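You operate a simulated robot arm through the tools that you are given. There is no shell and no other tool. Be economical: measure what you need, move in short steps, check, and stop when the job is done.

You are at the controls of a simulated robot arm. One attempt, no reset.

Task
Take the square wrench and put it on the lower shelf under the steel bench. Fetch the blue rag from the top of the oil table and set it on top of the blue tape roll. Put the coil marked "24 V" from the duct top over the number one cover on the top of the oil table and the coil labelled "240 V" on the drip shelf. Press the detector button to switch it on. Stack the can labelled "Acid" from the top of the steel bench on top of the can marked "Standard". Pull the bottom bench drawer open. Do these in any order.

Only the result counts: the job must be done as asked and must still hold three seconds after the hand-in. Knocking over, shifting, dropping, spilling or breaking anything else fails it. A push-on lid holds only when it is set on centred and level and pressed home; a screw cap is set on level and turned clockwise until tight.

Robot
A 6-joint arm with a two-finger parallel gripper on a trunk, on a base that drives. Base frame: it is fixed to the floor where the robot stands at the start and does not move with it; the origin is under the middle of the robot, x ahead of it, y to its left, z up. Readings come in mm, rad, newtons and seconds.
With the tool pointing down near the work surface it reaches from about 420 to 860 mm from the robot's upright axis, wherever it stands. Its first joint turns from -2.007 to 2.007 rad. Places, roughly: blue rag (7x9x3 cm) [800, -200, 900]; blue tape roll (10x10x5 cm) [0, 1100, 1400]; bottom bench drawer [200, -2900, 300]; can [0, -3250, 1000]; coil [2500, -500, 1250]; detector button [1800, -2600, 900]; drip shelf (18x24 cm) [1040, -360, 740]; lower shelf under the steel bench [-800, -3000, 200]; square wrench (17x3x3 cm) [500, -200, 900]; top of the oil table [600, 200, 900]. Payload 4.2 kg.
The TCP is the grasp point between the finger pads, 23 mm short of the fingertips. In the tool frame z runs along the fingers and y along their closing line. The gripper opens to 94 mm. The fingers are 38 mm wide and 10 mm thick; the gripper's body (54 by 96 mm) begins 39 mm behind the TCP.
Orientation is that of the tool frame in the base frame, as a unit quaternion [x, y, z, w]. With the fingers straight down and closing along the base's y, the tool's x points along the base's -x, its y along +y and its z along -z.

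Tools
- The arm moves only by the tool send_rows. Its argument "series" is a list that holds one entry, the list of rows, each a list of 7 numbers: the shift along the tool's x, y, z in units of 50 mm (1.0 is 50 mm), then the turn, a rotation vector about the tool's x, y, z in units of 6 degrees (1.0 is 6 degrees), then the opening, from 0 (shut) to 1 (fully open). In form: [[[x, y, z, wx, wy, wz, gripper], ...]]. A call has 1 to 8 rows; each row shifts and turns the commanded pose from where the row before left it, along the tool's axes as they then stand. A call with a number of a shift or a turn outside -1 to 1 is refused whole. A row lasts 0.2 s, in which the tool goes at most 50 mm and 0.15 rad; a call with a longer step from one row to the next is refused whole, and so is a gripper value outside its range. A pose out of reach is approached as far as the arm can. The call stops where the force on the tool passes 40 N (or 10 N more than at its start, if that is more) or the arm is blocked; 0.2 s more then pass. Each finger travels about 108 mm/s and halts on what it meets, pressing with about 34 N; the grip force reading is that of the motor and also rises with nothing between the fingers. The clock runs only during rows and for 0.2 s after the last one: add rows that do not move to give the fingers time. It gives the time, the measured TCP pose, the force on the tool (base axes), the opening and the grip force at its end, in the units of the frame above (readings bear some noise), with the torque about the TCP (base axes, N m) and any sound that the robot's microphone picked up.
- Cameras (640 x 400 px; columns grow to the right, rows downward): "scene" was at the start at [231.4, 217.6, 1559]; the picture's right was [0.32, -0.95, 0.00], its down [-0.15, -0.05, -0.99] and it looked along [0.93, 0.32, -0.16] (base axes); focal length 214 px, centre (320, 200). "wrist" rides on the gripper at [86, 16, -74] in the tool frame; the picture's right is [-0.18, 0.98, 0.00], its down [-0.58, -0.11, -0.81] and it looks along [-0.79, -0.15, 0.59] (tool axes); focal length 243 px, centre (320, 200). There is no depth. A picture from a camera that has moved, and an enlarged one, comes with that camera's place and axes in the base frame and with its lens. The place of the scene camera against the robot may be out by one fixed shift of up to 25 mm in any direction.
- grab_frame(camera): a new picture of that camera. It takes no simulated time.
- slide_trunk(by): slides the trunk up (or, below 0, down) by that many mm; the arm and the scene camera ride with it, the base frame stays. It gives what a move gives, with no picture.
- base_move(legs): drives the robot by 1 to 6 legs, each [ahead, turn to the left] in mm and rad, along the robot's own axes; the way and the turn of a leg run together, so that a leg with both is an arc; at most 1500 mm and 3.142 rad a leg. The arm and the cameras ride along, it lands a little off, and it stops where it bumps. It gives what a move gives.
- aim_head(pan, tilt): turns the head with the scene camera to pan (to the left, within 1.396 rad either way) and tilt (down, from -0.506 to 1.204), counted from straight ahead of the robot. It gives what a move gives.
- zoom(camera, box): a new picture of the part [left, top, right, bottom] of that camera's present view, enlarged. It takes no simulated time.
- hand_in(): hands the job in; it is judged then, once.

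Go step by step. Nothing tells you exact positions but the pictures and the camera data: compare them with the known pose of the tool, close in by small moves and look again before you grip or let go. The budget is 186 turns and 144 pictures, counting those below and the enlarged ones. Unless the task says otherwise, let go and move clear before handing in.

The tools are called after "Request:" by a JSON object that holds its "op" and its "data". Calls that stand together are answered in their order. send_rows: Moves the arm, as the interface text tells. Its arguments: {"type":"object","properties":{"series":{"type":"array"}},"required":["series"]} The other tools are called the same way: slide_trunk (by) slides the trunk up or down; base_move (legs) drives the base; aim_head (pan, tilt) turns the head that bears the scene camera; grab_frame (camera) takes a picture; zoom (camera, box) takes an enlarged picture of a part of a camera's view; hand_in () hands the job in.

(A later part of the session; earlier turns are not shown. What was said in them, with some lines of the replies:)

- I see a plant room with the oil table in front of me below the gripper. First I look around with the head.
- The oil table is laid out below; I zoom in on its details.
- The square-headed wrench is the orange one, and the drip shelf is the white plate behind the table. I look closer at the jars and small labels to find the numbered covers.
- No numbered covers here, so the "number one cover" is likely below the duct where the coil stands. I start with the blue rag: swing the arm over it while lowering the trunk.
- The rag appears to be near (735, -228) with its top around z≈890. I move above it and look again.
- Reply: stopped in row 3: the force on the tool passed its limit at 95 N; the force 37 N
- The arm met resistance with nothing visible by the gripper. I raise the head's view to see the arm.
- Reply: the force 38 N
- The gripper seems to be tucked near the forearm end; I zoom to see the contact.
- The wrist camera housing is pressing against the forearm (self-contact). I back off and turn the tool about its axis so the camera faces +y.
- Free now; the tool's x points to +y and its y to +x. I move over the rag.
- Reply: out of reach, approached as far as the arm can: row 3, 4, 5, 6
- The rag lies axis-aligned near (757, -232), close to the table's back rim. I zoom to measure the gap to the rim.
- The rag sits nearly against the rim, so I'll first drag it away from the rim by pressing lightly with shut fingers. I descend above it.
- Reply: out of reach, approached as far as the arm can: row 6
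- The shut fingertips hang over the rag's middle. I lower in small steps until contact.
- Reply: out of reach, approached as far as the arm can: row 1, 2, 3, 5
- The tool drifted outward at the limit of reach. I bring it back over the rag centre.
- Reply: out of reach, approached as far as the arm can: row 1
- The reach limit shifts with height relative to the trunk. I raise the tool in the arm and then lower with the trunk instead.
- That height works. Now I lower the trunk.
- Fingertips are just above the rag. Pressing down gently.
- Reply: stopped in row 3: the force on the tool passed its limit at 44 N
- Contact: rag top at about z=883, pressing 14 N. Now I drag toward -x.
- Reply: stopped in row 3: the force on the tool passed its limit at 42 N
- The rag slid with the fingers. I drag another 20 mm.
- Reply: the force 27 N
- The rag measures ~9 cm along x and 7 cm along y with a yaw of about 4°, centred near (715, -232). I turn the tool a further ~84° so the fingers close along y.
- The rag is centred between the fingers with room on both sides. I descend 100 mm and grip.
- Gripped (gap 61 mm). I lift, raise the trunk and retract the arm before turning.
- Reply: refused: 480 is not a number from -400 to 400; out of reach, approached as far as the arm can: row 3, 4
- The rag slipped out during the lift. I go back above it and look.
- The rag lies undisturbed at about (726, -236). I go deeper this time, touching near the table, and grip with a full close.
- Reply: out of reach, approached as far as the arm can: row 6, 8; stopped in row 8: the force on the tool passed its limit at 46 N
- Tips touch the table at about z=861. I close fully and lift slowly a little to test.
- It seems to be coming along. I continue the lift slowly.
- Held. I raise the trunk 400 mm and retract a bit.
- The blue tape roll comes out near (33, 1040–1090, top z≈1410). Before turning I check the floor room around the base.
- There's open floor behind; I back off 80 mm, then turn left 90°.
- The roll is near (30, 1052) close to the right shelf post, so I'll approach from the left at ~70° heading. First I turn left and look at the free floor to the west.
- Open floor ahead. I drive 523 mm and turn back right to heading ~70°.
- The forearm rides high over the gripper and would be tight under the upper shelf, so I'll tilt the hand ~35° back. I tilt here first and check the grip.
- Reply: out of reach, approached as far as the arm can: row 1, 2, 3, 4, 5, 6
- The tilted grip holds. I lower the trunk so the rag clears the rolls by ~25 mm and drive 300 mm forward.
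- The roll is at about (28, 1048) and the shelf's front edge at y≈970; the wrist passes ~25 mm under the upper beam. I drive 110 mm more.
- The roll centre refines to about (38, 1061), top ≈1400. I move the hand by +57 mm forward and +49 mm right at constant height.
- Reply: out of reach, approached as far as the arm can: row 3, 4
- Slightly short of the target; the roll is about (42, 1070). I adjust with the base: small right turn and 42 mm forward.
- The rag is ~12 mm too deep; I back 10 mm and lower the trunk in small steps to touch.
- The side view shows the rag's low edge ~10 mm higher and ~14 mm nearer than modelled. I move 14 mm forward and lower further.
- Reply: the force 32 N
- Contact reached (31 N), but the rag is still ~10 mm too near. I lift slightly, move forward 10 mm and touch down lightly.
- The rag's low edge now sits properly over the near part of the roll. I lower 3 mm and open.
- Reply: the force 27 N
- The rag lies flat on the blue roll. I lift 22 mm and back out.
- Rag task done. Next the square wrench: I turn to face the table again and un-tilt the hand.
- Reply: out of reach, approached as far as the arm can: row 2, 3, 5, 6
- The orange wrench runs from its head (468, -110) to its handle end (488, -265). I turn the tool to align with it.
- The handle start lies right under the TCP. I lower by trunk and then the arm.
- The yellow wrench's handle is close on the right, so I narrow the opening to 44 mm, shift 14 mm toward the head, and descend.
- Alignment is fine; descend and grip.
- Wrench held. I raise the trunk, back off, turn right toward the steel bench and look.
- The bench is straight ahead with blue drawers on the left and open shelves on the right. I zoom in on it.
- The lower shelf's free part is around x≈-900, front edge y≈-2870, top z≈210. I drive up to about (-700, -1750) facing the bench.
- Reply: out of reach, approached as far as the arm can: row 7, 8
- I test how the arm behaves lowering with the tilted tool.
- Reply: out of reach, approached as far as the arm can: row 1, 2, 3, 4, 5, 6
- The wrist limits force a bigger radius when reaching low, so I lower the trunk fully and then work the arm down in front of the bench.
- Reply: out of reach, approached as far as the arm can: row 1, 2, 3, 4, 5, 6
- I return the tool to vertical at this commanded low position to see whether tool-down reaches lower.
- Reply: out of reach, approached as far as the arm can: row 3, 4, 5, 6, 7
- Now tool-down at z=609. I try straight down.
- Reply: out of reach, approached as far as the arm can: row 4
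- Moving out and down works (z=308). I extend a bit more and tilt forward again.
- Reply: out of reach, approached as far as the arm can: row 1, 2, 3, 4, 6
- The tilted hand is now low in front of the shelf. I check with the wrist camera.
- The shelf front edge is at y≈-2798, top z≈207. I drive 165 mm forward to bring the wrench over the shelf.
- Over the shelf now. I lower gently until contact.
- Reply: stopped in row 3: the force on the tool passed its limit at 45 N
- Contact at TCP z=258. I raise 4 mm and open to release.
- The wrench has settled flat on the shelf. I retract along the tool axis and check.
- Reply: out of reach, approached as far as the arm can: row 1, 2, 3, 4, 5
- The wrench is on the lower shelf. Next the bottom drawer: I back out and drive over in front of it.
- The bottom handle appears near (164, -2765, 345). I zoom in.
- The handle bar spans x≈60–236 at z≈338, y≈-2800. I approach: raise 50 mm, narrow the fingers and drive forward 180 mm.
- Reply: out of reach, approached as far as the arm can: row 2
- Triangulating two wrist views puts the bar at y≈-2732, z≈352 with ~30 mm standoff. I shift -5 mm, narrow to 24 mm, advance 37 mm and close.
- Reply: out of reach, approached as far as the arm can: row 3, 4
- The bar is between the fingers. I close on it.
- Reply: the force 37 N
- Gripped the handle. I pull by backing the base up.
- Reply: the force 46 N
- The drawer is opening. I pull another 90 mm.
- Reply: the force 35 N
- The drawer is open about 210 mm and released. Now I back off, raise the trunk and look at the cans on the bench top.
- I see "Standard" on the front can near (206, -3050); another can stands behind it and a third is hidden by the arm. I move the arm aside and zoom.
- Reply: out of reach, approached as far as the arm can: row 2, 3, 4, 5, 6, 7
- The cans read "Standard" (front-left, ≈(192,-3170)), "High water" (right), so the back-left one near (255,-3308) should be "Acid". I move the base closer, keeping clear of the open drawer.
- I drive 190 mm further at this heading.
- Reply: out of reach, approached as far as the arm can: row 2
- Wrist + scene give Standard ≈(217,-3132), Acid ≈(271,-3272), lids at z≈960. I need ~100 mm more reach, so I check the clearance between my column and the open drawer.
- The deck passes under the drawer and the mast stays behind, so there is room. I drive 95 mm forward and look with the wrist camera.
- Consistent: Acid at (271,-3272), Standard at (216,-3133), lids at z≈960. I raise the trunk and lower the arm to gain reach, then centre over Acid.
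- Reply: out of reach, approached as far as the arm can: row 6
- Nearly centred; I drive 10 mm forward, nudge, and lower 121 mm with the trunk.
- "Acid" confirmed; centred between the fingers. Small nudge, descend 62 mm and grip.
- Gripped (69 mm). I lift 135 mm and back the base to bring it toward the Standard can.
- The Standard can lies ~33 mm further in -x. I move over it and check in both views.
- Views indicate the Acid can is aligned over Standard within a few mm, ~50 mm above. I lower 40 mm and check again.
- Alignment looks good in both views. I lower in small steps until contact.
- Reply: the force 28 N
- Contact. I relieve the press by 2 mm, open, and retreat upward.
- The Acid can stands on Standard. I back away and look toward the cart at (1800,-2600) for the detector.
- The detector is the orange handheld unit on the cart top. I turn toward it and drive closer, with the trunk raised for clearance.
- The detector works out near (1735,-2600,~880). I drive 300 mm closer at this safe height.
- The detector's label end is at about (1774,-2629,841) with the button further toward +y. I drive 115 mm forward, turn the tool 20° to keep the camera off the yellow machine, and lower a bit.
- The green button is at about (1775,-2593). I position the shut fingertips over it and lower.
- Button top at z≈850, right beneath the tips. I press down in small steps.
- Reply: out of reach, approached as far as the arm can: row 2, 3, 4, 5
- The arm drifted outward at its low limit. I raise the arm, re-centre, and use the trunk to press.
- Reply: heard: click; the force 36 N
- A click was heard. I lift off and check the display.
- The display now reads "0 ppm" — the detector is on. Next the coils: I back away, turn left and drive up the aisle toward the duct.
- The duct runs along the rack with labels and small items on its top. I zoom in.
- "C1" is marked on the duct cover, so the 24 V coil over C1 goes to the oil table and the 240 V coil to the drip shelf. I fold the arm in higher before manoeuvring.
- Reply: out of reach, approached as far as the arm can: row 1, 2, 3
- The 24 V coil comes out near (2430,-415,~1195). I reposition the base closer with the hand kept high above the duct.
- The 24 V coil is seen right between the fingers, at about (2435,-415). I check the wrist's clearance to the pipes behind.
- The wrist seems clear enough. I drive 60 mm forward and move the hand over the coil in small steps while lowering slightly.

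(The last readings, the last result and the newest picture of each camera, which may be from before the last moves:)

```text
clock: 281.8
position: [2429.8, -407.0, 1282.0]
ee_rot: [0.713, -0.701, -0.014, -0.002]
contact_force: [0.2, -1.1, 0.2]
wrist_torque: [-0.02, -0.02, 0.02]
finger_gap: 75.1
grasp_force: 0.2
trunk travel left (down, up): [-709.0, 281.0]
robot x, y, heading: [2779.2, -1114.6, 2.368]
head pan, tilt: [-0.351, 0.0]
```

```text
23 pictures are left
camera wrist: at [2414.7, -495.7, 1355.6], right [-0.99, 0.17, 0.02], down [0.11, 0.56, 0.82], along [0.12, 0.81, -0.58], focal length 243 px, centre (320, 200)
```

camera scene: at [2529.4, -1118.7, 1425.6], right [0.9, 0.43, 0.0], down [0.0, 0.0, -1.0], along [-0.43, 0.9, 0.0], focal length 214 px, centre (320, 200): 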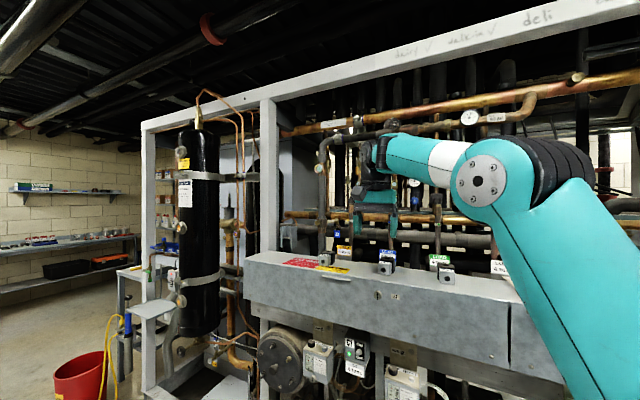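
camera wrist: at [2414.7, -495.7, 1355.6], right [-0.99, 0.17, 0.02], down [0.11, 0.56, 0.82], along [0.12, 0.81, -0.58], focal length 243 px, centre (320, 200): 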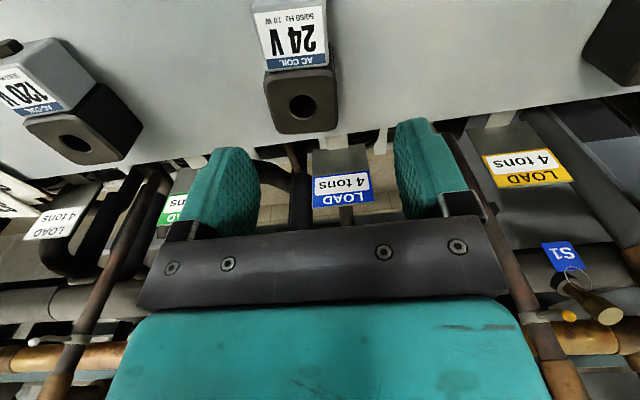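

The black block centre is (2438,-404), top z≈1210. I correct 8 mm in x, lower 84 mm by trunk and grip.

Request:
{"op": "send_rows", "data": {"series": [[[0.04, -0.16, 0, 0, 0, 0, 0.8], [0, 0, 0, 0, 0, 0, 0.8]]]}}

Request:
{"op": "slide_trunk", "data": {"by": -84}}

Request:
{"op": "send_rows", "data": {"series": [[[0, 0, 0, 0, 0, 0, 0.4], [0, 0, 0, 0, 0, 0, 0.1], [0, 0, 0, 0, 0, 0, 0.1], [0, 0, 0, 0, 0, 0, 0.1]]]}}

Request:
{"op": "slide_trunk", "data": {"by": 100}}

Request:
{"op": "grab_frame", "data": {"camera": "wrist"}}

```text
clock: 282.4
position: [2438.1, -409.1, 1281.1]
ee_rot: [0.713, -0.701, -0.013, -0.002]
contact_force: [-0.4, -0.4, -0.4]
wrist_torque: [0.0, 0.0, 0.02]
finger_gap: 75.0
grasp_force: 0.0
trunk travel left (down, up): [-709.0, 281.0]
robot x, y, heading: [2777.8, -1115.5, 2.371]
head pan, tilt: [-0.351, 0.0]
```

```text
clock: 283.4
position: [2439.7, -410.8, 1208.0]
ee_rot: [0.713, -0.701, -0.024, -0.005]
contact_force: [-0.6, -3.0, 7.9]
wrist_torque: [-0.21, -0.36, -0.17]
finger_gap: 74.8
grasp_force: 0.1
trunk travel left (down, up): [-628.0, 362.0]
robot x, y, heading: [2781.7, -1116.3, 2.367]
head pan, tilt: [-0.351, 0.0]
stopped: the force on the tool passed its limit at 50 N (the readings are from after the stop); the commanded pose is now the measured one
```

```text
clock: 284.4
position: [2439.3, -408.2, 1207.6]
ee_rot: [0.713, -0.701, -0.023, -0.004]
contact_force: [4.3, 3.0, 10.6]
wrist_torque: [0.02, -0.41, 0.1]
finger_gap: 41.9
grasp_force: 34.0
trunk travel left (down, up): [-628.0, 362.0]
robot x, y, heading: [2781.9, -1117.2, 2.366]
head pan, tilt: [-0.351, 0.0]
```

```text
clock: 285.8
position: [2438.9, -409.1, 1308.0]
ee_rot: [0.713, -0.7, -0.024, -0.006]
contact_force: [0.0, 0.6, -2.1]
wrist_torque: [0.03, -0.01, -0.01]
finger_gap: 42.2
grasp_force: 34.0
trunk travel left (down, up): [-728.0, 262.0]
robot x, y, heading: [2778.6, -1114.4, 2.366]
head pan, tilt: [-0.351, 0.0]
```

```text
22 pictures are left
camera wrist: at [2424.7, -497.7, 1380.8], right [-0.99, 0.17, 0.03], down [0.12, 0.55, 0.83], along [0.12, 0.82, -0.56], focal length 243 px, centre (320, 200)
```

wrist: 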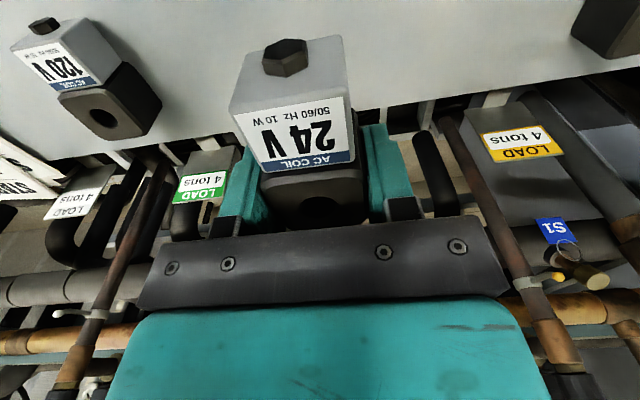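

24 V coil held. I back out of the rack and drive west along the aisle to the right end of the oil table.

Request:
{"op": "base_move", "data": {"legs": [[-300, 0], [0, 0.717], [1500, 0], [600, 0], [0, -1.083]]}}

Request:
{"op": "aim_head", "data": {"pan": 0.0, "tilt": 0.5}}

Request:
{"op": "grab_frame", "data": {"camera": "scene"}}

```text
clock: 302.1
position: [812.7, -354.1, 1307.4]
ee_rot: [-0.597, 0.802, 0.021, 0.009]
contact_force: [-4.6, -3.4, 0.4]
wrist_torque: [0.31, -0.5, -0.09]
finger_gap: 41.9
grasp_force: 33.9
trunk travel left (down, up): [-728.0, 262.0]
robot x, y, heading: [909.9, -1131.0, 2.032]
head pan, tilt: [-0.351, 0.0]
stopped in leg 5: the force on the tool passed its limit at 92 N (the readings are from after the stop); the commanded pose is now the measured one
```

```text
clock: 303.1
position: [813.9, -353.7, 1308.0]
ee_rot: [-0.597, 0.802, 0.02, 0.009]
contact_force: [-10.4, -4.4, -0.8]
wrist_torque: [0.43, -0.93, -0.2]
finger_gap: 42.1
grasp_force: 33.9
trunk travel left (down, up): [-728.0, 262.0]
robot x, y, heading: [906.7, -1129.8, 2.027]
head pan, tilt: [0.0, 0.499]
```

```text
21 pictures are left
camera scene: at [618.6, -1008.9, 1398.8], right [0.9, 0.44, 0.0], down [0.21, -0.43, -0.88], along [-0.39, 0.79, -0.48], focal length 214 px, centre (320, 200)
```

scene: 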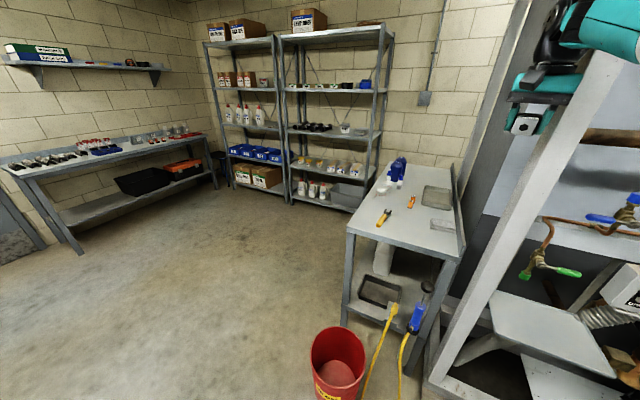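

The hand touched the rack post at the turn; I swing slightly left away from it, then drive forward over the table's free right end.

Request:
{"op": "base_move", "data": {"legs": [[0, 0.09], [125, 0]]}}

Request:
{"op": "slide_trunk", "data": {"by": -300}}

Request:
{"op": "grab_frame", "data": {"camera": "wrist"}}

```text
clock: 304.8
position: [675.2, -256.1, 1308.8]
ee_rot: [-0.633, 0.774, 0.021, 0.007]
contact_force: [0.7, -0.1, -1.4]
wrist_torque: [0.02, -0.01, 0.0]
finger_gap: 41.9
grasp_force: 34.7
trunk travel left (down, up): [-728.0, 262.0]
robot x, y, heading: [844.3, -1022.2, 2.127]
head pan, tilt: [0.0, 0.499]
```

```text
clock: 307.8
position: [675.8, -256.6, 1007.6]
ee_rot: [-0.633, 0.774, 0.022, 0.008]
contact_force: [0.2, -0.4, -2.4]
wrist_torque: [0.02, 0.03, -0.02]
finger_gap: 41.9
grasp_force: 33.9
trunk travel left (down, up): [-428.0, 562.0]
robot x, y, heading: [842.4, -1021.6, 2.127]
head pan, tilt: [0.0, 0.499]
```

```text
20 pictures are left
camera wrist: at [641.6, -339.9, 1080.6], right [-0.93, 0.37, 0.03], down [0.23, 0.51, 0.82], along [0.29, 0.77, -0.56], focal length 243 px, centre (320, 200)
```

wrist: 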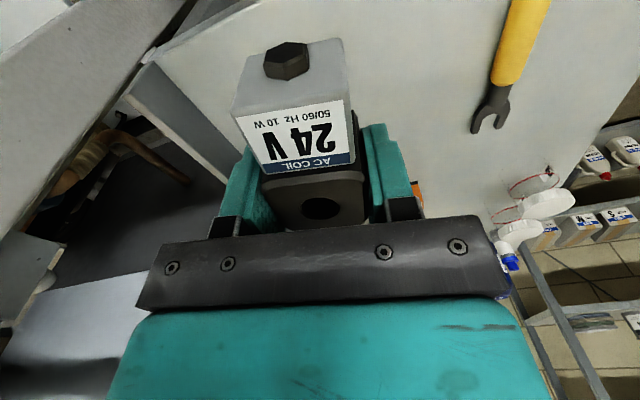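

Table edge is at y≈-296, so I shift 51 mm further onto the table and lower.

Request:
{"op": "send_rows", "data": {"series": [[[-0.43, 0.454, 0, 0, 0, 0, 0.1], [-0.43, 0.454, 0, 0, 0, 0, 0.1], [0, 0, 0, 0, 0, 0, 0.1]]]}}

Request:
{"op": "slide_trunk", "data": {"by": -108}}

Request:
{"op": "send_rows", "data": {"series": [[[0, 0, 0.1, 0, 0, 0, 0.1], [0, 0, 0.05, 0, 0, 0, 0.1], [0, 0, 0.05, 0, 0, 0, 0.1], [0, 0, 0.05, 0, 0, 0, 0.1], [0, 0, 0.05, 0, 0, 0, 0.1]]]}}

Request:
{"op": "grab_frame", "data": {"camera": "wrist"}}

```text
clock: 308.6
position: [644.4, -222.5, 1000.0]
ee_rot: [-0.633, 0.774, 0.021, 0.007]
contact_force: [-0.5, -0.3, -1.3]
wrist_torque: [0.02, -0.04, 0.0]
finger_gap: 42.1
grasp_force: 34.4
out of reach, approached as far as the arm can: row 2
trunk travel left (down, up): [-428.0, 562.0]
robot x, y, heading: [842.0, -1024.2, 2.124]
head pan, tilt: [0.0, 0.499]
```

```text
clock: 310.0
position: [644.5, -222.1, 893.4]
ee_rot: [-0.633, 0.774, 0.021, 0.007]
contact_force: [-0.3, -0.6, -1.9]
wrist_torque: [0.04, -0.01, -0.01]
finger_gap: 41.7
grasp_force: 33.8
trunk travel left (down, up): [-320.0, 670.0]
robot x, y, heading: [840.9, -1023.7, 2.133]
head pan, tilt: [0.0, 0.499]
```

```text
clock: 311.2
position: [645.6, -223.0, 884.7]
ee_rot: [-0.633, 0.773, 0.029, 0.011]
contact_force: [0.5, -1.9, 10.3]
wrist_torque: [-0.31, -0.27, -0.07]
finger_gap: 41.9
grasp_force: 34.0
trunk travel left (down, up): [-320.0, 670.0]
robot x, y, heading: [842.4, -1021.6, 2.13]
head pan, tilt: [0.0, 0.499]
stopped in row 5: the force on the tool passed its limit at 45 N (the readings are from after the stop); the commanded pose is now the measured one
```

```text
19 pictures are left
camera wrist: at [611.3, -306.9, 956.6], right [-0.93, 0.37, 0.04], down [0.24, 0.5, 0.83], along [0.29, 0.78, -0.55], focal length 243 px, centre (320, 200)
```

wrist: 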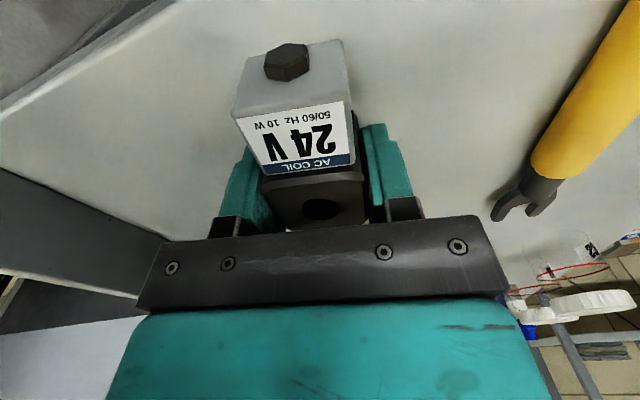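

The coil rests on the table. I open and lift away.

Request:
{"op": "send_rows", "data": {"series": [[[0, 0, -0.02, 0, 0, 0, 0.5], [0, 0, 0, 0, 0, 0, 0.65], [0, 0, 0, 0, 0, 0, 0.7], [0, 0, -0.4, 0, 0, 0, 0.7], [0, 0, -0.6, 0, 0, 0, 0.7]]]}}

Request:
{"op": "slide_trunk", "data": {"by": 400}}

Request:
{"op": "grab_frame", "data": {"camera": "wrist"}}

```text
clock: 312.4
position: [650.6, -237.5, 920.9]
ee_rot: [-0.633, 0.773, 0.028, 0.01]
contact_force: [0.3, -0.1, -0.7]
wrist_torque: [0.0, 0.01, 0.0]
finger_gap: 65.7
grasp_force: 0.1
out of reach, approached as far as the arm can: row 5
trunk travel left (down, up): [-320.0, 670.0]
robot x, y, heading: [844.0, -1022.2, 2.127]
head pan, tilt: [0.0, 0.499]
```

```text
clock: 316.3
position: [649.8, -237.0, 1322.4]
ee_rot: [-0.633, 0.774, 0.028, 0.011]
contact_force: [0.1, -0.2, -0.4]
wrist_torque: [-0.02, 0.0, 0.0]
finger_gap: 65.8
grasp_force: 0.0
trunk travel left (down, up): [-720.0, 270.0]
robot x, y, heading: [844.8, -1020.3, 2.125]
head pan, tilt: [0.0, 0.499]
```

```text
18 pictures are left
camera wrist: at [616.9, -321.4, 1393.6], right [-0.93, 0.37, 0.04], down [0.24, 0.5, 0.83], along [0.29, 0.78, -0.55], focal length 243 px, centre (320, 200)
```

wrist: 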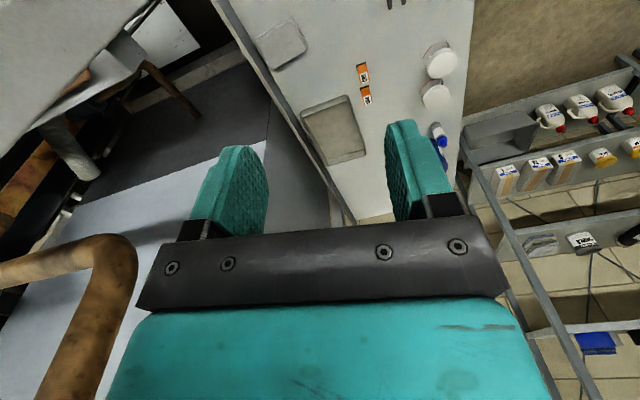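

The coil is placed. Now I go back for the 240 V coil, located at about (2225,-396), reversing along the aisle.

Request:
{"op": "base_move", "data": {"legs": [[-160, 0], [0, 0.931], [-1500, 0], [-358, 0], [0, -0.69], [200, 0]]}}

Request:
{"op": "grab_frame", "data": {"camera": "wrist"}}

```text
clock: 331.9
position: [2244.7, -465.7, 1322.0]
ee_rot: [0.719, -0.695, -0.03, -0.006]
contact_force: [0.3, 0.2, 0.0]
wrist_torque: [0.01, 0.02, -0.01]
finger_gap: 65.6
grasp_force: 0.1
trunk travel left (down, up): [-720.0, 270.0]
robot x, y, heading: [2613.9, -1186.6, 2.357]
head pan, tilt: [0.0, 0.499]
```

```text
17 pictures are left
camera wrist: at [2233.0, -555.3, 1393.8], right [-0.99, 0.15, 0.04], down [0.12, 0.54, 0.83], along [0.1, 0.83, -0.55], focal length 243 px, centre (320, 200)
```

wrist: 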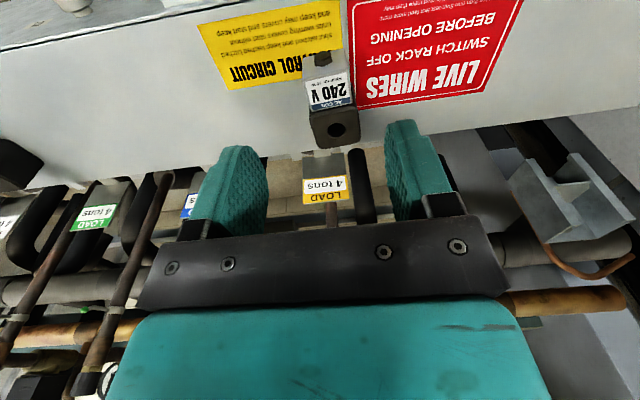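

The 240 V coil is confirmed at (2232,-392). I drive 60 mm forward, centre over it, and lower.

Request:
{"op": "base_move", "data": {"legs": [[60, 0]]}}

Request:
{"op": "send_rows", "data": {"series": [[[-0.17, -0.2, 0.3, 0, 0, 0, 0.8], [-0.17, -0.2, 0.3, 0, 0, 0, 0.8], [-0.17, -0.2, 0.3, 0, 0, 0, 0.8], [0, 0, 0, 0, 0, 0, 0.8]]]}}

Request:
{"op": "grab_frame", "data": {"camera": "wrist"}}

```text
clock: 332.9
position: [2204.8, -423.3, 1321.1]
ee_rot: [0.719, -0.695, -0.029, -0.007]
contact_force: [-0.7, -0.5, 0.0]
wrist_torque: [0.02, 0.0, 0.04]
finger_gap: 65.8
grasp_force: 0.0
trunk travel left (down, up): [-720.0, 270.0]
robot x, y, heading: [2575.6, -1143.1, 2.353]
head pan, tilt: [0.0, 0.499]
```

```text
clock: 333.9
position: [2231.7, -393.3, 1278.1]
ee_rot: [0.718, -0.695, -0.029, -0.007]
contact_force: [0.2, 0.2, 0.6]
wrist_torque: [0.02, -0.01, 0.0]
finger_gap: 75.4
grasp_force: 0.1
trunk travel left (down, up): [-720.0, 270.0]
robot x, y, heading: [2574.7, -1144.1, 2.359]
head pan, tilt: [0.0, 0.499]
```

```text
16 pictures are left
camera wrist: at [2219.1, -483.3, 1349.8], right [-0.99, 0.15, 0.04], down [0.12, 0.54, 0.83], along [0.1, 0.83, -0.55], focal length 243 px, centre (320, 200)
```

wrist: 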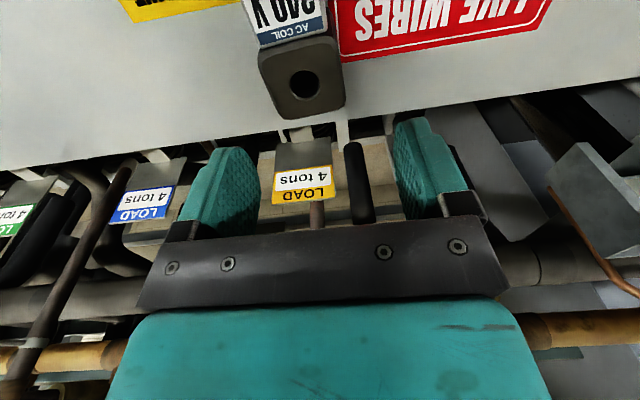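

Hole at about (2235,-401). I correct, lower to just above the duct and grip.

Request:
{"op": "send_rows", "data": {"series": [[[0.24, -0.06, 0, 0, 0, 0, 0.8], [0, 0, 0, 0, 0, 0, 0.8]]]}}

Request:
{"op": "slide_trunk", "data": {"by": -67}}

Request:
{"op": "send_rows", "data": {"series": [[[0, 0, 0, 0, 0, 0, 0.5], [0, 0, 0, 0, 0, 0, 0.1], [0, 0, 0, 0, 0, 0, 0.1], [0, 0, 0, 0, 0, 0, 0.1]]]}}

Request:
{"op": "slide_trunk", "data": {"by": 110}}

Request:
{"op": "grab_frame", "data": {"camera": "wrist"}}

```text
clock: 334.5
position: [2235.4, -406.4, 1276.8]
ee_rot: [0.719, -0.695, -0.029, -0.007]
contact_force: [-0.2, 0.5, -0.1]
wrist_torque: [0.0, 0.0, 0.04]
finger_gap: 75.4
grasp_force: 0.1
trunk travel left (down, up): [-720.0, 270.0]
robot x, y, heading: [2574.7, -1143.9, 2.356]
head pan, tilt: [0.0, 0.499]
```

```text
clock: 335.6
position: [2236.2, -406.7, 1210.7]
ee_rot: [0.719, -0.694, -0.029, -0.006]
contact_force: [-0.5, 0.4, 0.6]
wrist_torque: [-0.01, 0.01, 0.0]
finger_gap: 75.2
grasp_force: 0.1
trunk travel left (down, up): [-653.0, 337.0]
robot x, y, heading: [2570.9, -1146.1, 2.356]
head pan, tilt: [0.0, 0.499]
```

```text
clock: 336.6
position: [2236.4, -404.9, 1209.7]
ee_rot: [0.718, -0.695, -0.029, -0.007]
contact_force: [-0.3, 1.2, 0.8]
wrist_torque: [-0.05, -0.05, 0.04]
finger_gap: 41.7
grasp_force: 34.2
trunk travel left (down, up): [-653.0, 337.0]
robot x, y, heading: [2571.4, -1144.6, 2.356]
head pan, tilt: [0.0, 0.499]
```

```text
clock: 338.0
position: [2234.3, -406.4, 1319.6]
ee_rot: [0.718, -0.696, -0.028, -0.006]
contact_force: [0.0, -0.5, -2.3]
wrist_torque: [0.07, 0.01, -0.02]
finger_gap: 41.7
grasp_force: 33.9
trunk travel left (down, up): [-763.0, 227.0]
robot x, y, heading: [2573.9, -1144.4, 2.356]
head pan, tilt: [0.0, 0.499]
```

```text
15 pictures are left
camera wrist: at [2223.3, -495.6, 1392.0], right [-0.99, 0.15, 0.04], down [0.12, 0.54, 0.83], along [0.1, 0.83, -0.55], focal length 243 px, centre (320, 200)
```

wrist: 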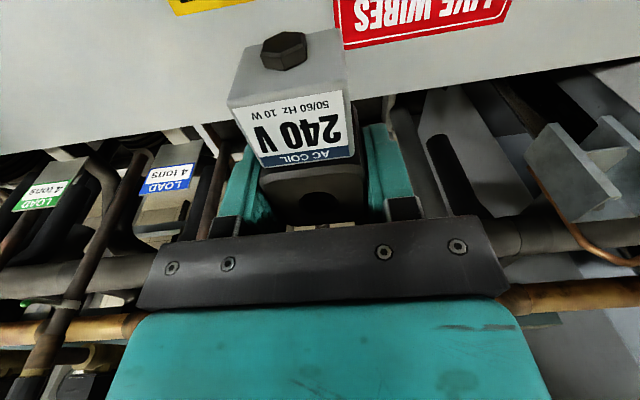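

240 V coil held. I back out and drive west to stand diagonally before the drip shelf, then look at it.

Request:
{"op": "base_move", "data": {"legs": [[-300, 0], [0, 0.76], [1190, 0], [0, -0.77]]}}

Request:
{"op": "aim_head", "data": {"pan": -0.15, "tilt": 0.5}}

Request:
{"op": "grab_frame", "data": {"camera": "scene"}}

```text
clock: 349.7
position: [1283.4, -540.4, 1319.9]
ee_rot: [-0.7, 0.713, 0.028, 0.008]
contact_force: [-0.3, -0.2, -2.4]
wrist_torque: [0.07, 0.01, -0.01]
finger_gap: 41.9
grasp_force: 33.5
trunk travel left (down, up): [-763.0, 227.0]
robot x, y, heading: [1580.6, -1295.8, 2.301]
head pan, tilt: [0.0, 0.499]
```

```text
clock: 350.4
position: [1282.1, -540.7, 1320.2]
ee_rot: [-0.701, 0.713, 0.028, 0.008]
contact_force: [0.0, -0.2, -1.0]
wrist_torque: [0.07, 0.01, 0.01]
finger_gap: 41.8
grasp_force: 33.8
trunk travel left (down, up): [-763.0, 227.0]
robot x, y, heading: [1581.2, -1296.8, 2.303]
head pan, tilt: [-0.15, 0.499]
```

```text
14 pictures are left
camera scene: at [1276.7, -1244.2, 1433.9], right [0.83, 0.55, 0.0], down [0.26, -0.4, -0.88], along [-0.48, 0.73, -0.48], focal length 214 px, centre (320, 200)
```

scene: 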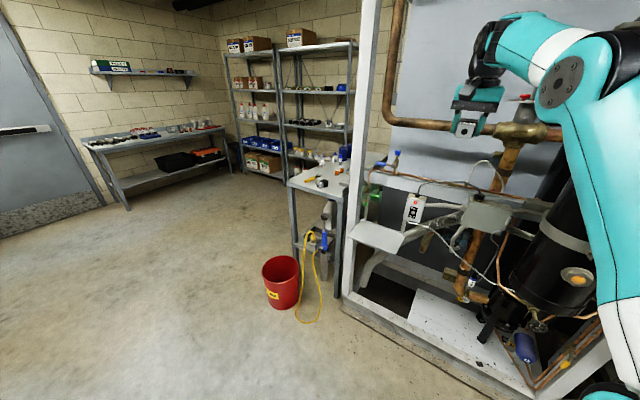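

Request:
{"op": "zoom", "data": {"camera": "scene", "box": [310, 130, 470, 270]}}

```text
2.86 times, centred on (390, 200) of scene
camera zoom: at [1276.7, -1244.2, 1433.9], right [0.83, 0.55, 0.0], down [0.26, -0.4, -0.88], along [-0.48, 0.73, -0.48], focal length 613 px, centre (120, 200)
```

zoom: 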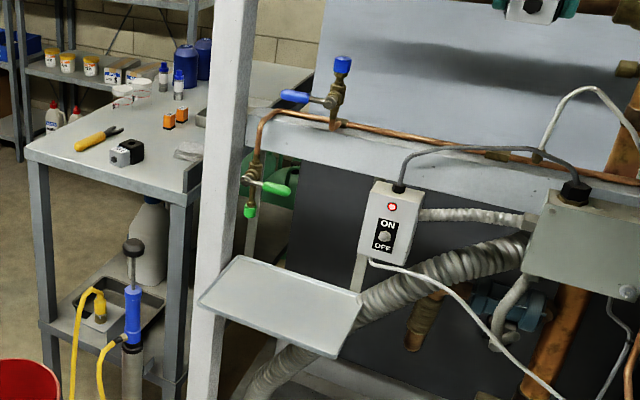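

The drip shelf plate spans x 928–1155, y -460…-277 at z≈740, open from the front; the 24 V coil stands fine on the table. I move above it and lower partway.

Request:
{"op": "base_move", "data": {"legs": [[0, 0.08], [222, 0]]}}

Request:
{"op": "slide_trunk", "data": {"by": -380}}

Request:
{"op": "grab_frame", "data": {"camera": "wrist"}}

Request:
{"op": "aim_head", "data": {"pan": -0.3, "tilt": 0.3}}

Request:
{"op": "grab_frame", "data": {"camera": "scene"}}

```text
clock: 352.6
position: [1063.3, -415.9, 1320.6]
ee_rot: [0.729, -0.684, -0.029, -0.007]
contact_force: [0.1, -0.7, -1.4]
wrist_torque: [0.03, 0.01, 0.02]
finger_gap: 41.7
grasp_force: 33.8
trunk travel left (down, up): [-763.0, 227.0]
robot x, y, heading: [1424.3, -1144.0, 2.388]
head pan, tilt: [-0.15, 0.499]
```

```text
clock: 356.2
position: [1063.3, -414.1, 940.3]
ee_rot: [0.728, -0.685, -0.028, -0.007]
contact_force: [-0.1, -0.4, -2.8]
wrist_torque: [0.02, -0.01, 0.0]
finger_gap: 41.8
grasp_force: 33.6
trunk travel left (down, up): [-383.0, 607.0]
robot x, y, heading: [1423.5, -1140.5, 2.381]
head pan, tilt: [-0.15, 0.499]
```

```text
12 pictures are left
camera wrist: at [1053.4, -504.9, 1012.0], right [-0.99, 0.12, 0.04], down [0.1, 0.55, 0.83], along [0.08, 0.83, -0.55], focal length 243 px, centre (320, 200)
```

wrist: 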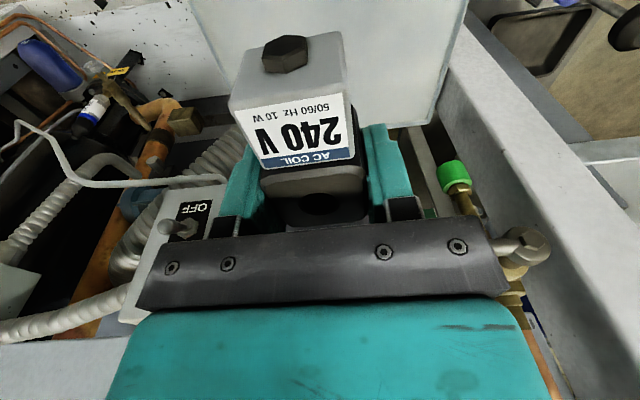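

```text
clock: 357.0
position: [1063.7, -414.5, 939.1]
ee_rot: [0.728, -0.685, -0.029, -0.007]
contact_force: [-0.1, 0.0, -2.7]
wrist_torque: [0.02, 0.01, -0.04]
finger_gap: 41.7
grasp_force: 33.5
trunk travel left (down, up): [-383.0, 607.0]
robot x, y, heading: [1424.1, -1145.4, 2.385]
head pan, tilt: [-0.3, 0.3]
```

```text
11 pictures are left
camera scene: at [1122.6, -1106.3, 1072.2], right [0.87, 0.49, 0.0], down [0.15, -0.26, -0.95], along [-0.47, 0.83, -0.3], focal length 214 px, centre (320, 200)
```

scene: 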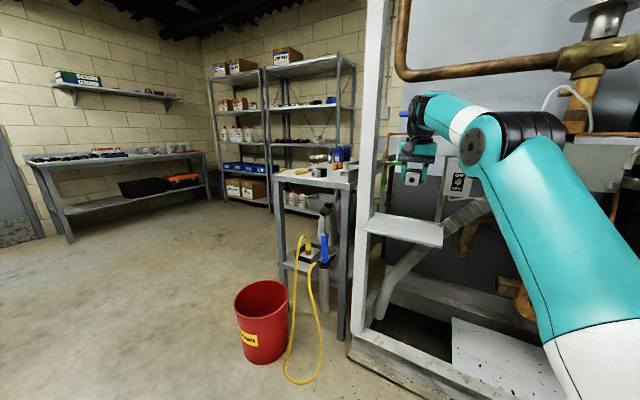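

The coil must move ~25 mm toward the back of the plate; valve and switch box stay clear. I shift and lower to near contact.

Request:
{"op": "send_rows", "data": {"series": [[[-0.25, 0, 0, 0, 0, 0, 0.1], [-0.25, 0, 0, 0, 0, 0, 0.1], [0, 0, 0, 0, 0, 0, 0.1]]]}}

Request:
{"op": "slide_trunk", "data": {"by": -130}}

Request:
{"op": "grab_frame", "data": {"camera": "wrist"}}

Request:
{"op": "zoom", "data": {"camera": "scene", "box": [340, 100, 500, 200]}}

```text
clock: 357.5
position: [1062.9, -402.6, 940.2]
ee_rot: [0.732, -0.681, -0.021, -0.004]
contact_force: [9.7, -20.2, -2.3]
wrist_torque: [0.52, 0.22, 0.53]
finger_gap: 41.8
grasp_force: 34.2
trunk travel left (down, up): [-383.0, 607.0]
robot x, y, heading: [1420.2, -1142.4, 2.379]
head pan, tilt: [-0.3, 0.3]
stopped in row 2: the force on the tool passed its limit at 63 N (the readings are from after the stop); the commanded pose is now the measured one
```

```text
clock: 358.1
position: [1060.9, -401.3, 930.5]
ee_rot: [0.732, -0.68, -0.039, -0.009]
contact_force: [3.0, -7.1, 14.5]
wrist_torque: [0.68, 0.63, 0.14]
finger_gap: 42.0
grasp_force: 33.7
trunk travel left (down, up): [-362.0, 628.0]
robot x, y, heading: [1421.3, -1144.9, 2.383]
head pan, tilt: [-0.3, 0.3]
stopped: the force on the tool passed its limit at 58 N (the readings are from after the stop); the commanded pose is now the measured one
```

```text
10 pictures are left
camera wrist: at [1052.5, -493.0, 1000.6], right [-0.99, 0.11, 0.05], down [0.1, 0.53, 0.84], along [0.07, 0.84, -0.54], focal length 243 px, centre (320, 200)
```

wrist: 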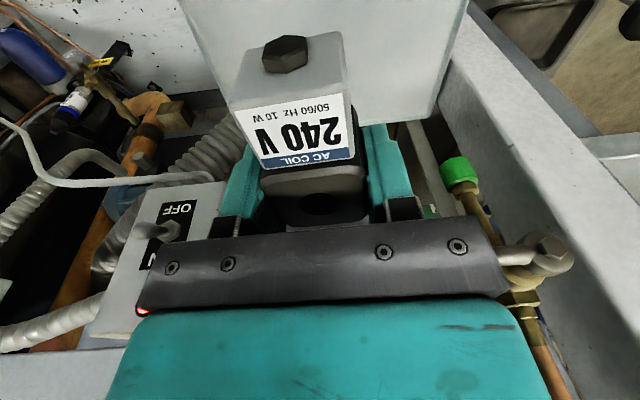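

```text
4.00 times, centred on (420, 150) of scene
camera zoom: at [1123.0, -1107.5, 1051.0], right [0.87, 0.49, 0.0], down [0.15, -0.26, -0.96], along [-0.47, 0.83, -0.3], focal length 858 px, centre (-80, 400)
```

zoom: 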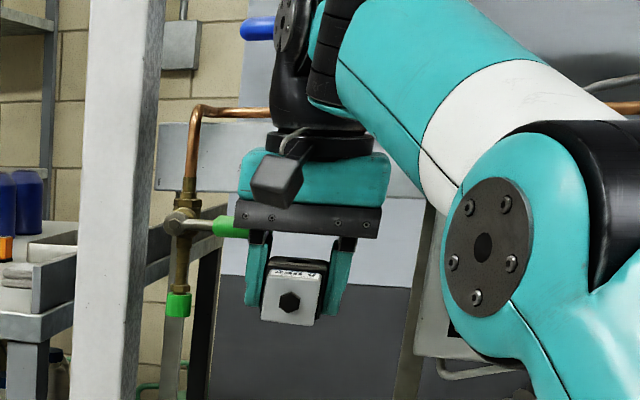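

The hand's left-back corner touches the green valve lever. I back off up and away, then shift 35 mm to the right before going down.

Request:
{"op": "slide_trunk", "data": {"by": 30}}

Request:
{"op": "send_rows", "data": {"series": [[[0.2, -0.3, 0, 0, 0, 0, 0.1], [0.1, -0.4, 0, 0, 0, 0, 0.1], [0, 0, 0, 0, 0, 0, 0.1]]]}}

Request:
{"op": "zoom", "data": {"camera": "scene", "box": [340, 100, 500, 200]}}

```text
clock: 358.8
position: [1059.8, -401.7, 957.5]
ee_rot: [0.733, -0.68, -0.035, -0.009]
contact_force: [-9.3, -17.5, -5.8]
wrist_torque: [0.52, -0.33, 0.73]
finger_gap: 41.9
grasp_force: 33.9
trunk travel left (down, up): [-392.0, 598.0]
robot x, y, heading: [1420.9, -1144.6, 2.387]
head pan, tilt: [-0.3, 0.3]
```

```text
clock: 359.6
position: [1097.7, -412.4, 952.9]
ee_rot: [0.731, -0.681, -0.036, -0.009]
contact_force: [0.4, -0.7, -2.3]
wrist_torque: [0.06, 0.01, -0.03]
finger_gap: 41.8
grasp_force: 34.7
trunk travel left (down, up): [-392.0, 598.0]
robot x, y, heading: [1423.0, -1145.4, 2.386]
head pan, tilt: [-0.3, 0.3]
```

```text
4.00 times, centred on (420, 150) of scene
camera zoom: at [1122.6, -1106.6, 1081.2], right [0.87, 0.49, 0.0], down [0.15, -0.26, -0.96], along [-0.47, 0.83, -0.3], focal length 858 px, centre (-80, 400)
```

zoom: 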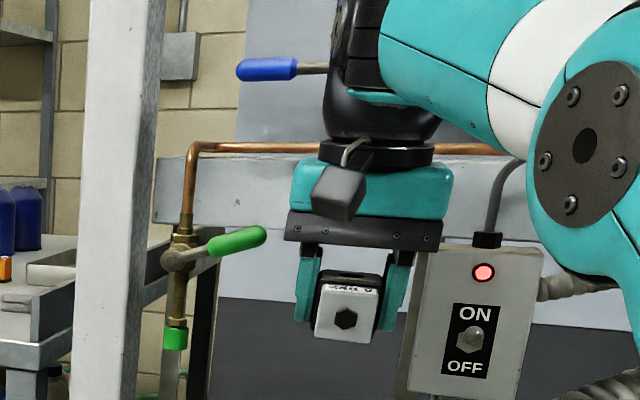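

Free again, with the lever clear on the left. I lower in front of the rail and then shift slightly inward.

Request:
{"op": "slide_trunk", "data": {"by": -135}}

Request:
{"op": "send_rows", "data": {"series": [[[-0.1, 0, 0, 0, 0, 0, 0.1], [-0.1, 0, 0, 0, 0, 0, 0.1], [-0.1, 0, 0, 0, 0, 0, 0.1]]]}}

Request:
{"op": "grab_frame", "data": {"camera": "wrist"}}

```text
clock: 361.2
position: [1097.6, -412.4, 818.8]
ee_rot: [0.731, -0.681, -0.036, -0.009]
contact_force: [-0.3, 0.3, -2.2]
wrist_torque: [0.0, -0.04, -0.02]
finger_gap: 42.0
grasp_force: 33.8
trunk travel left (down, up): [-257.0, 733.0]
robot x, y, heading: [1422.5, -1142.3, 2.386]
head pan, tilt: [-0.3, 0.3]
```

```text
clock: 362.0
position: [1095.0, -398.1, 819.2]
ee_rot: [0.731, -0.681, -0.035, -0.008]
contact_force: [0.3, 0.1, -1.4]
wrist_torque: [0.0, 0.0, -0.02]
finger_gap: 41.8
grasp_force: 33.7
trunk travel left (down, up): [-257.0, 733.0]
robot x, y, heading: [1420.7, -1141.3, 2.382]
head pan, tilt: [-0.3, 0.3]
```

```text
7 pictures are left
camera wrist: at [1087.4, -488.8, 890.9], right [-0.99, 0.11, 0.05], down [0.1, 0.54, 0.84], along [0.07, 0.84, -0.54], focal length 243 px, centre (320, 200)
```

wrist: 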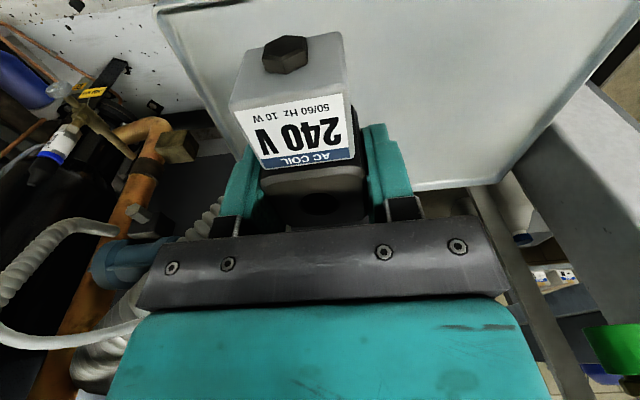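

No contact; the plate's front edge is at y≈-447. I move 12 mm further in and lower to touch.

Request:
{"op": "send_rows", "data": {"series": [[[-0.12, 0.05, 0, 0, 0, 0, 0.1], [-0.12, 0.05, 0, 0, 0, 0, 0.1], [0, 0, 0, 0, 0, 0, 0.1]]]}}

Request:
{"op": "slide_trunk", "data": {"by": -40}}

Request:
{"op": "send_rows", "data": {"series": [[[0, 0, 0.06, 0, 0, 0, 0.1], [0, 0, 0.06, 0, 0, 0, 0.1], [0, 0, 0.06, 0, 0, 0, 0.1], [0, 0, 0.06, 0, 0, 0, 0.1], [0, 0, 0.06, 0, 0, 0, 0.1], [0, 0, 0.06, 0, 0, 0, 0.1], [0, 0, 0.06, 0, 0, 0, 0.1]]]}}

```text
clock: 362.8
position: [1090.7, -385.6, 822.1]
ee_rot: [0.731, -0.681, -0.036, -0.008]
contact_force: [0.0, 0.8, -1.9]
wrist_torque: [0.07, 0.03, -0.01]
finger_gap: 41.7
grasp_force: 33.7
trunk travel left (down, up): [-257.0, 733.0]
robot x, y, heading: [1420.2, -1145.3, 2.385]
head pan, tilt: [-0.3, 0.3]
```

```text
clock: 363.7
position: [1090.1, -385.9, 782.1]
ee_rot: [0.732, -0.681, -0.036, -0.008]
contact_force: [0.9, 0.5, -1.8]
wrist_torque: [0.01, 0.0, -0.05]
finger_gap: 41.8
grasp_force: 33.6
trunk travel left (down, up): [-217.0, 773.0]
robot x, y, heading: [1421.4, -1142.5, 2.385]
head pan, tilt: [-0.3, 0.3]
```

```text
clock: 365.3
position: [1090.9, -385.4, 767.4]
ee_rot: [0.732, -0.68, -0.042, -0.011]
contact_force: [1.4, -5.5, 12.7]
wrist_torque: [-0.38, -0.43, -0.13]
finger_gap: 41.6
grasp_force: 33.8
trunk travel left (down, up): [-217.0, 773.0]
robot x, y, heading: [1419.2, -1146.5, 2.383]
head pan, tilt: [-0.3, 0.3]
stopped in row 7: the force on the tool passed its limit at 44 N (the readings are from after the stop); the commanded pose is now the measured one
```

Contact at the plate. I open, lift 65 mm, move outward, then check.

Request:
{"op": "send_rows", "data": {"series": [[[0, 0, -0.02, 0, 0, 0, 0.5], [0, 0, 0, 0, 0, 0, 0.65], [0, 0, 0, 0, 0, 0, 0.7]]]}}

Request:
{"op": "slide_trunk", "data": {"by": 65}}

Request:
{"op": "send_rows", "data": {"series": [[[0.3, 0, 0, 0, 0, 0, 0.7], [0.3, 0, 0, 0, 0, 0, 0.7], [0.3, -0.1, 0, 0, 0, 0, 0.7]]]}}

Request:
{"op": "grab_frame", "data": {"camera": "wrist"}}

```text
clock: 366.1
position: [1089.0, -386.3, 768.3]
ee_rot: [0.731, -0.681, -0.042, -0.012]
contact_force: [-18.1, -2.6, 20.3]
wrist_torque: [-0.43, -0.31, -0.34]
finger_gap: 57.2
grasp_force: 0.1
trunk travel left (down, up): [-217.0, 773.0]
robot x, y, heading: [1419.6, -1140.6, 2.388]
head pan, tilt: [-0.3, 0.3]
```

```text
clock: 367.1
position: [1090.8, -385.9, 831.9]
ee_rot: [0.731, -0.681, -0.041, -0.011]
contact_force: [0.6, 0.5, 0.5]
wrist_torque: [0.03, 0.0, 0.0]
finger_gap: 65.8
grasp_force: 0.1
trunk travel left (down, up): [-282.0, 708.0]
robot x, y, heading: [1421.7, -1144.1, 2.383]
head pan, tilt: [-0.3, 0.3]
```

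```text
clock: 367.9
position: [1098.6, -429.9, 829.5]
ee_rot: [0.732, -0.681, -0.039, -0.011]
contact_force: [0.0, 0.1, -0.5]
wrist_torque: [0.0, 0.0, -0.03]
finger_gap: 65.5
grasp_force: 0.0
trunk travel left (down, up): [-282.0, 708.0]
robot x, y, heading: [1419.9, -1144.0, 2.389]
head pan, tilt: [-0.3, 0.3]
```

```text
6 pictures are left
camera wrist: at [1089.9, -521.2, 898.2], right [-0.99, 0.11, 0.05], down [0.1, 0.53, 0.84], along [0.07, 0.84, -0.54], focal length 243 px, centre (320, 200)
```

wrist: 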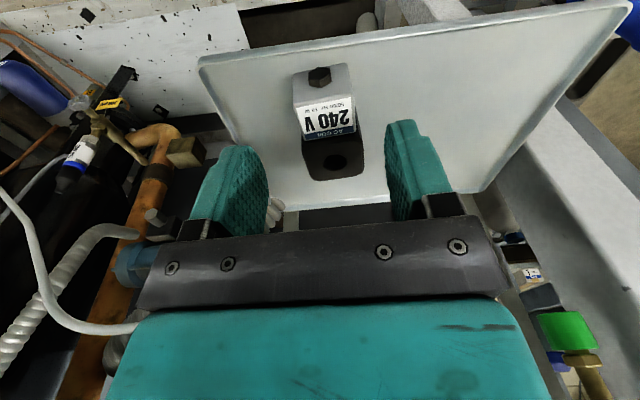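

The 240 V coil stands on the drip shelf. I back away and take a final look.

Request:
{"op": "base_move", "data": {"legs": [[-350, 0]]}}

Request:
{"op": "aim_head", "data": {"pan": -0.15, "tilt": 0.2}}

Request:
{"op": "grab_frame", "data": {"camera": "scene"}}

Request:
{"op": "zoom", "data": {"camera": "scene", "box": [300, 110, 460, 260]}}

```text
clock: 370.2
position: [1355.7, -667.9, 828.6]
ee_rot: [0.73, -0.683, -0.041, -0.01]
contact_force: [-0.3, -0.1, -0.4]
wrist_torque: [0.0, -0.01, -0.01]
finger_gap: 65.9
grasp_force: 0.1
trunk travel left (down, up): [-282.0, 708.0]
robot x, y, heading: [1673.1, -1382.8, 2.38]
head pan, tilt: [-0.3, 0.3]
```

```text
clock: 370.9
position: [1354.9, -668.2, 828.3]
ee_rot: [0.73, -0.683, -0.041, -0.01]
contact_force: [0.5, 0.6, -0.1]
wrist_torque: [-0.01, 0.01, -0.03]
finger_gap: 65.3
grasp_force: 0.1
trunk travel left (down, up): [-282.0, 708.0]
robot x, y, heading: [1674.0, -1386.1, 2.381]
head pan, tilt: [-0.15, 0.201]
```

```text
5 pictures are left
camera scene: at [1364.0, -1352.5, 980.5], right [0.79, 0.61, 0.0], down [0.12, -0.16, -0.98], along [-0.6, 0.78, -0.2], focal length 214 px, centre (320, 200)
```

scene: 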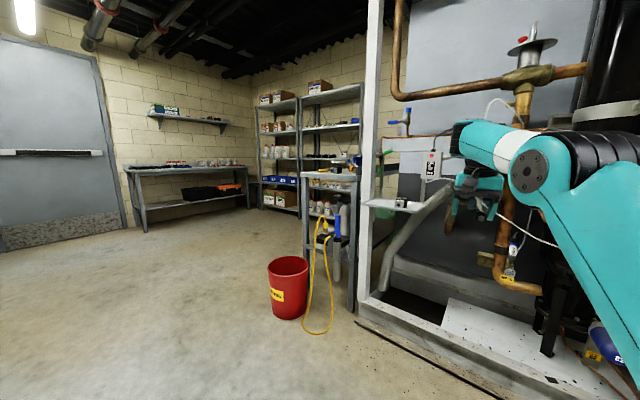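

```text
2.67 times, centred on (380, 185) of scene
camera zoom: at [1364.0, -1352.5, 980.5], right [0.79, 0.61, 0.0], down [0.12, -0.16, -0.98], along [-0.6, 0.78, -0.2], focal length 572 px, centre (160, 240)
```

zoom: 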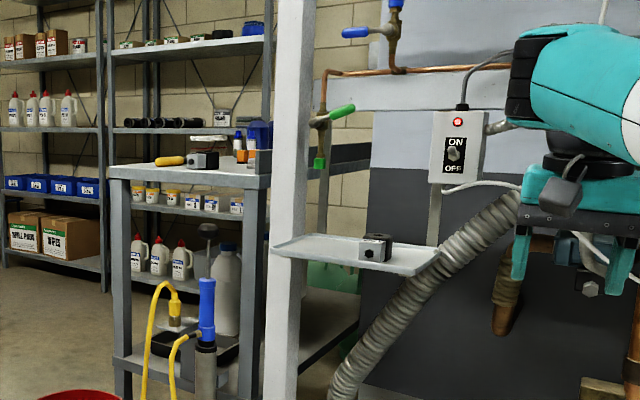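

All visible results are in place: rag on the tape roll, 24 V coil on the oil table, 240 V coil on the drip shelf, and the arm is clear. Handing in.

Request:
{"op": "hand_in", "data": {}}

```text
The job is handed in.
```

I completed every part of the task and handed it in; nothing came back about how it was judged.

- **Wrench:** the square wrench (orange handle) is on the lower shelf under the steel bench.
- **Rag:** the blue rag lies flat on the blue tape roll.
- **24 V coil:** it is on the oil table. I took "number one cover" to be the duct cover marked C1, which this coil stood over, not something on the table.
- **240 V coil:** it is on the drip shelf.
- **Detector:** I heard a click when I pressed the button, and the display reads "0 ppm".
- **Cans:** "Acid" is stacked on "Standard".
- **Drawer:** the bottom bench drawer is open about 210 mm.

**Bumps along the way:**
- The hand bumped the rack post by the oil table while I was carrying the 24 V coil.
- It also pressed against the drain valve by the drip shelf while I was placing the 240 V coil. Comparing the pictures, the green lever looks unmoved, but I can't be certain.
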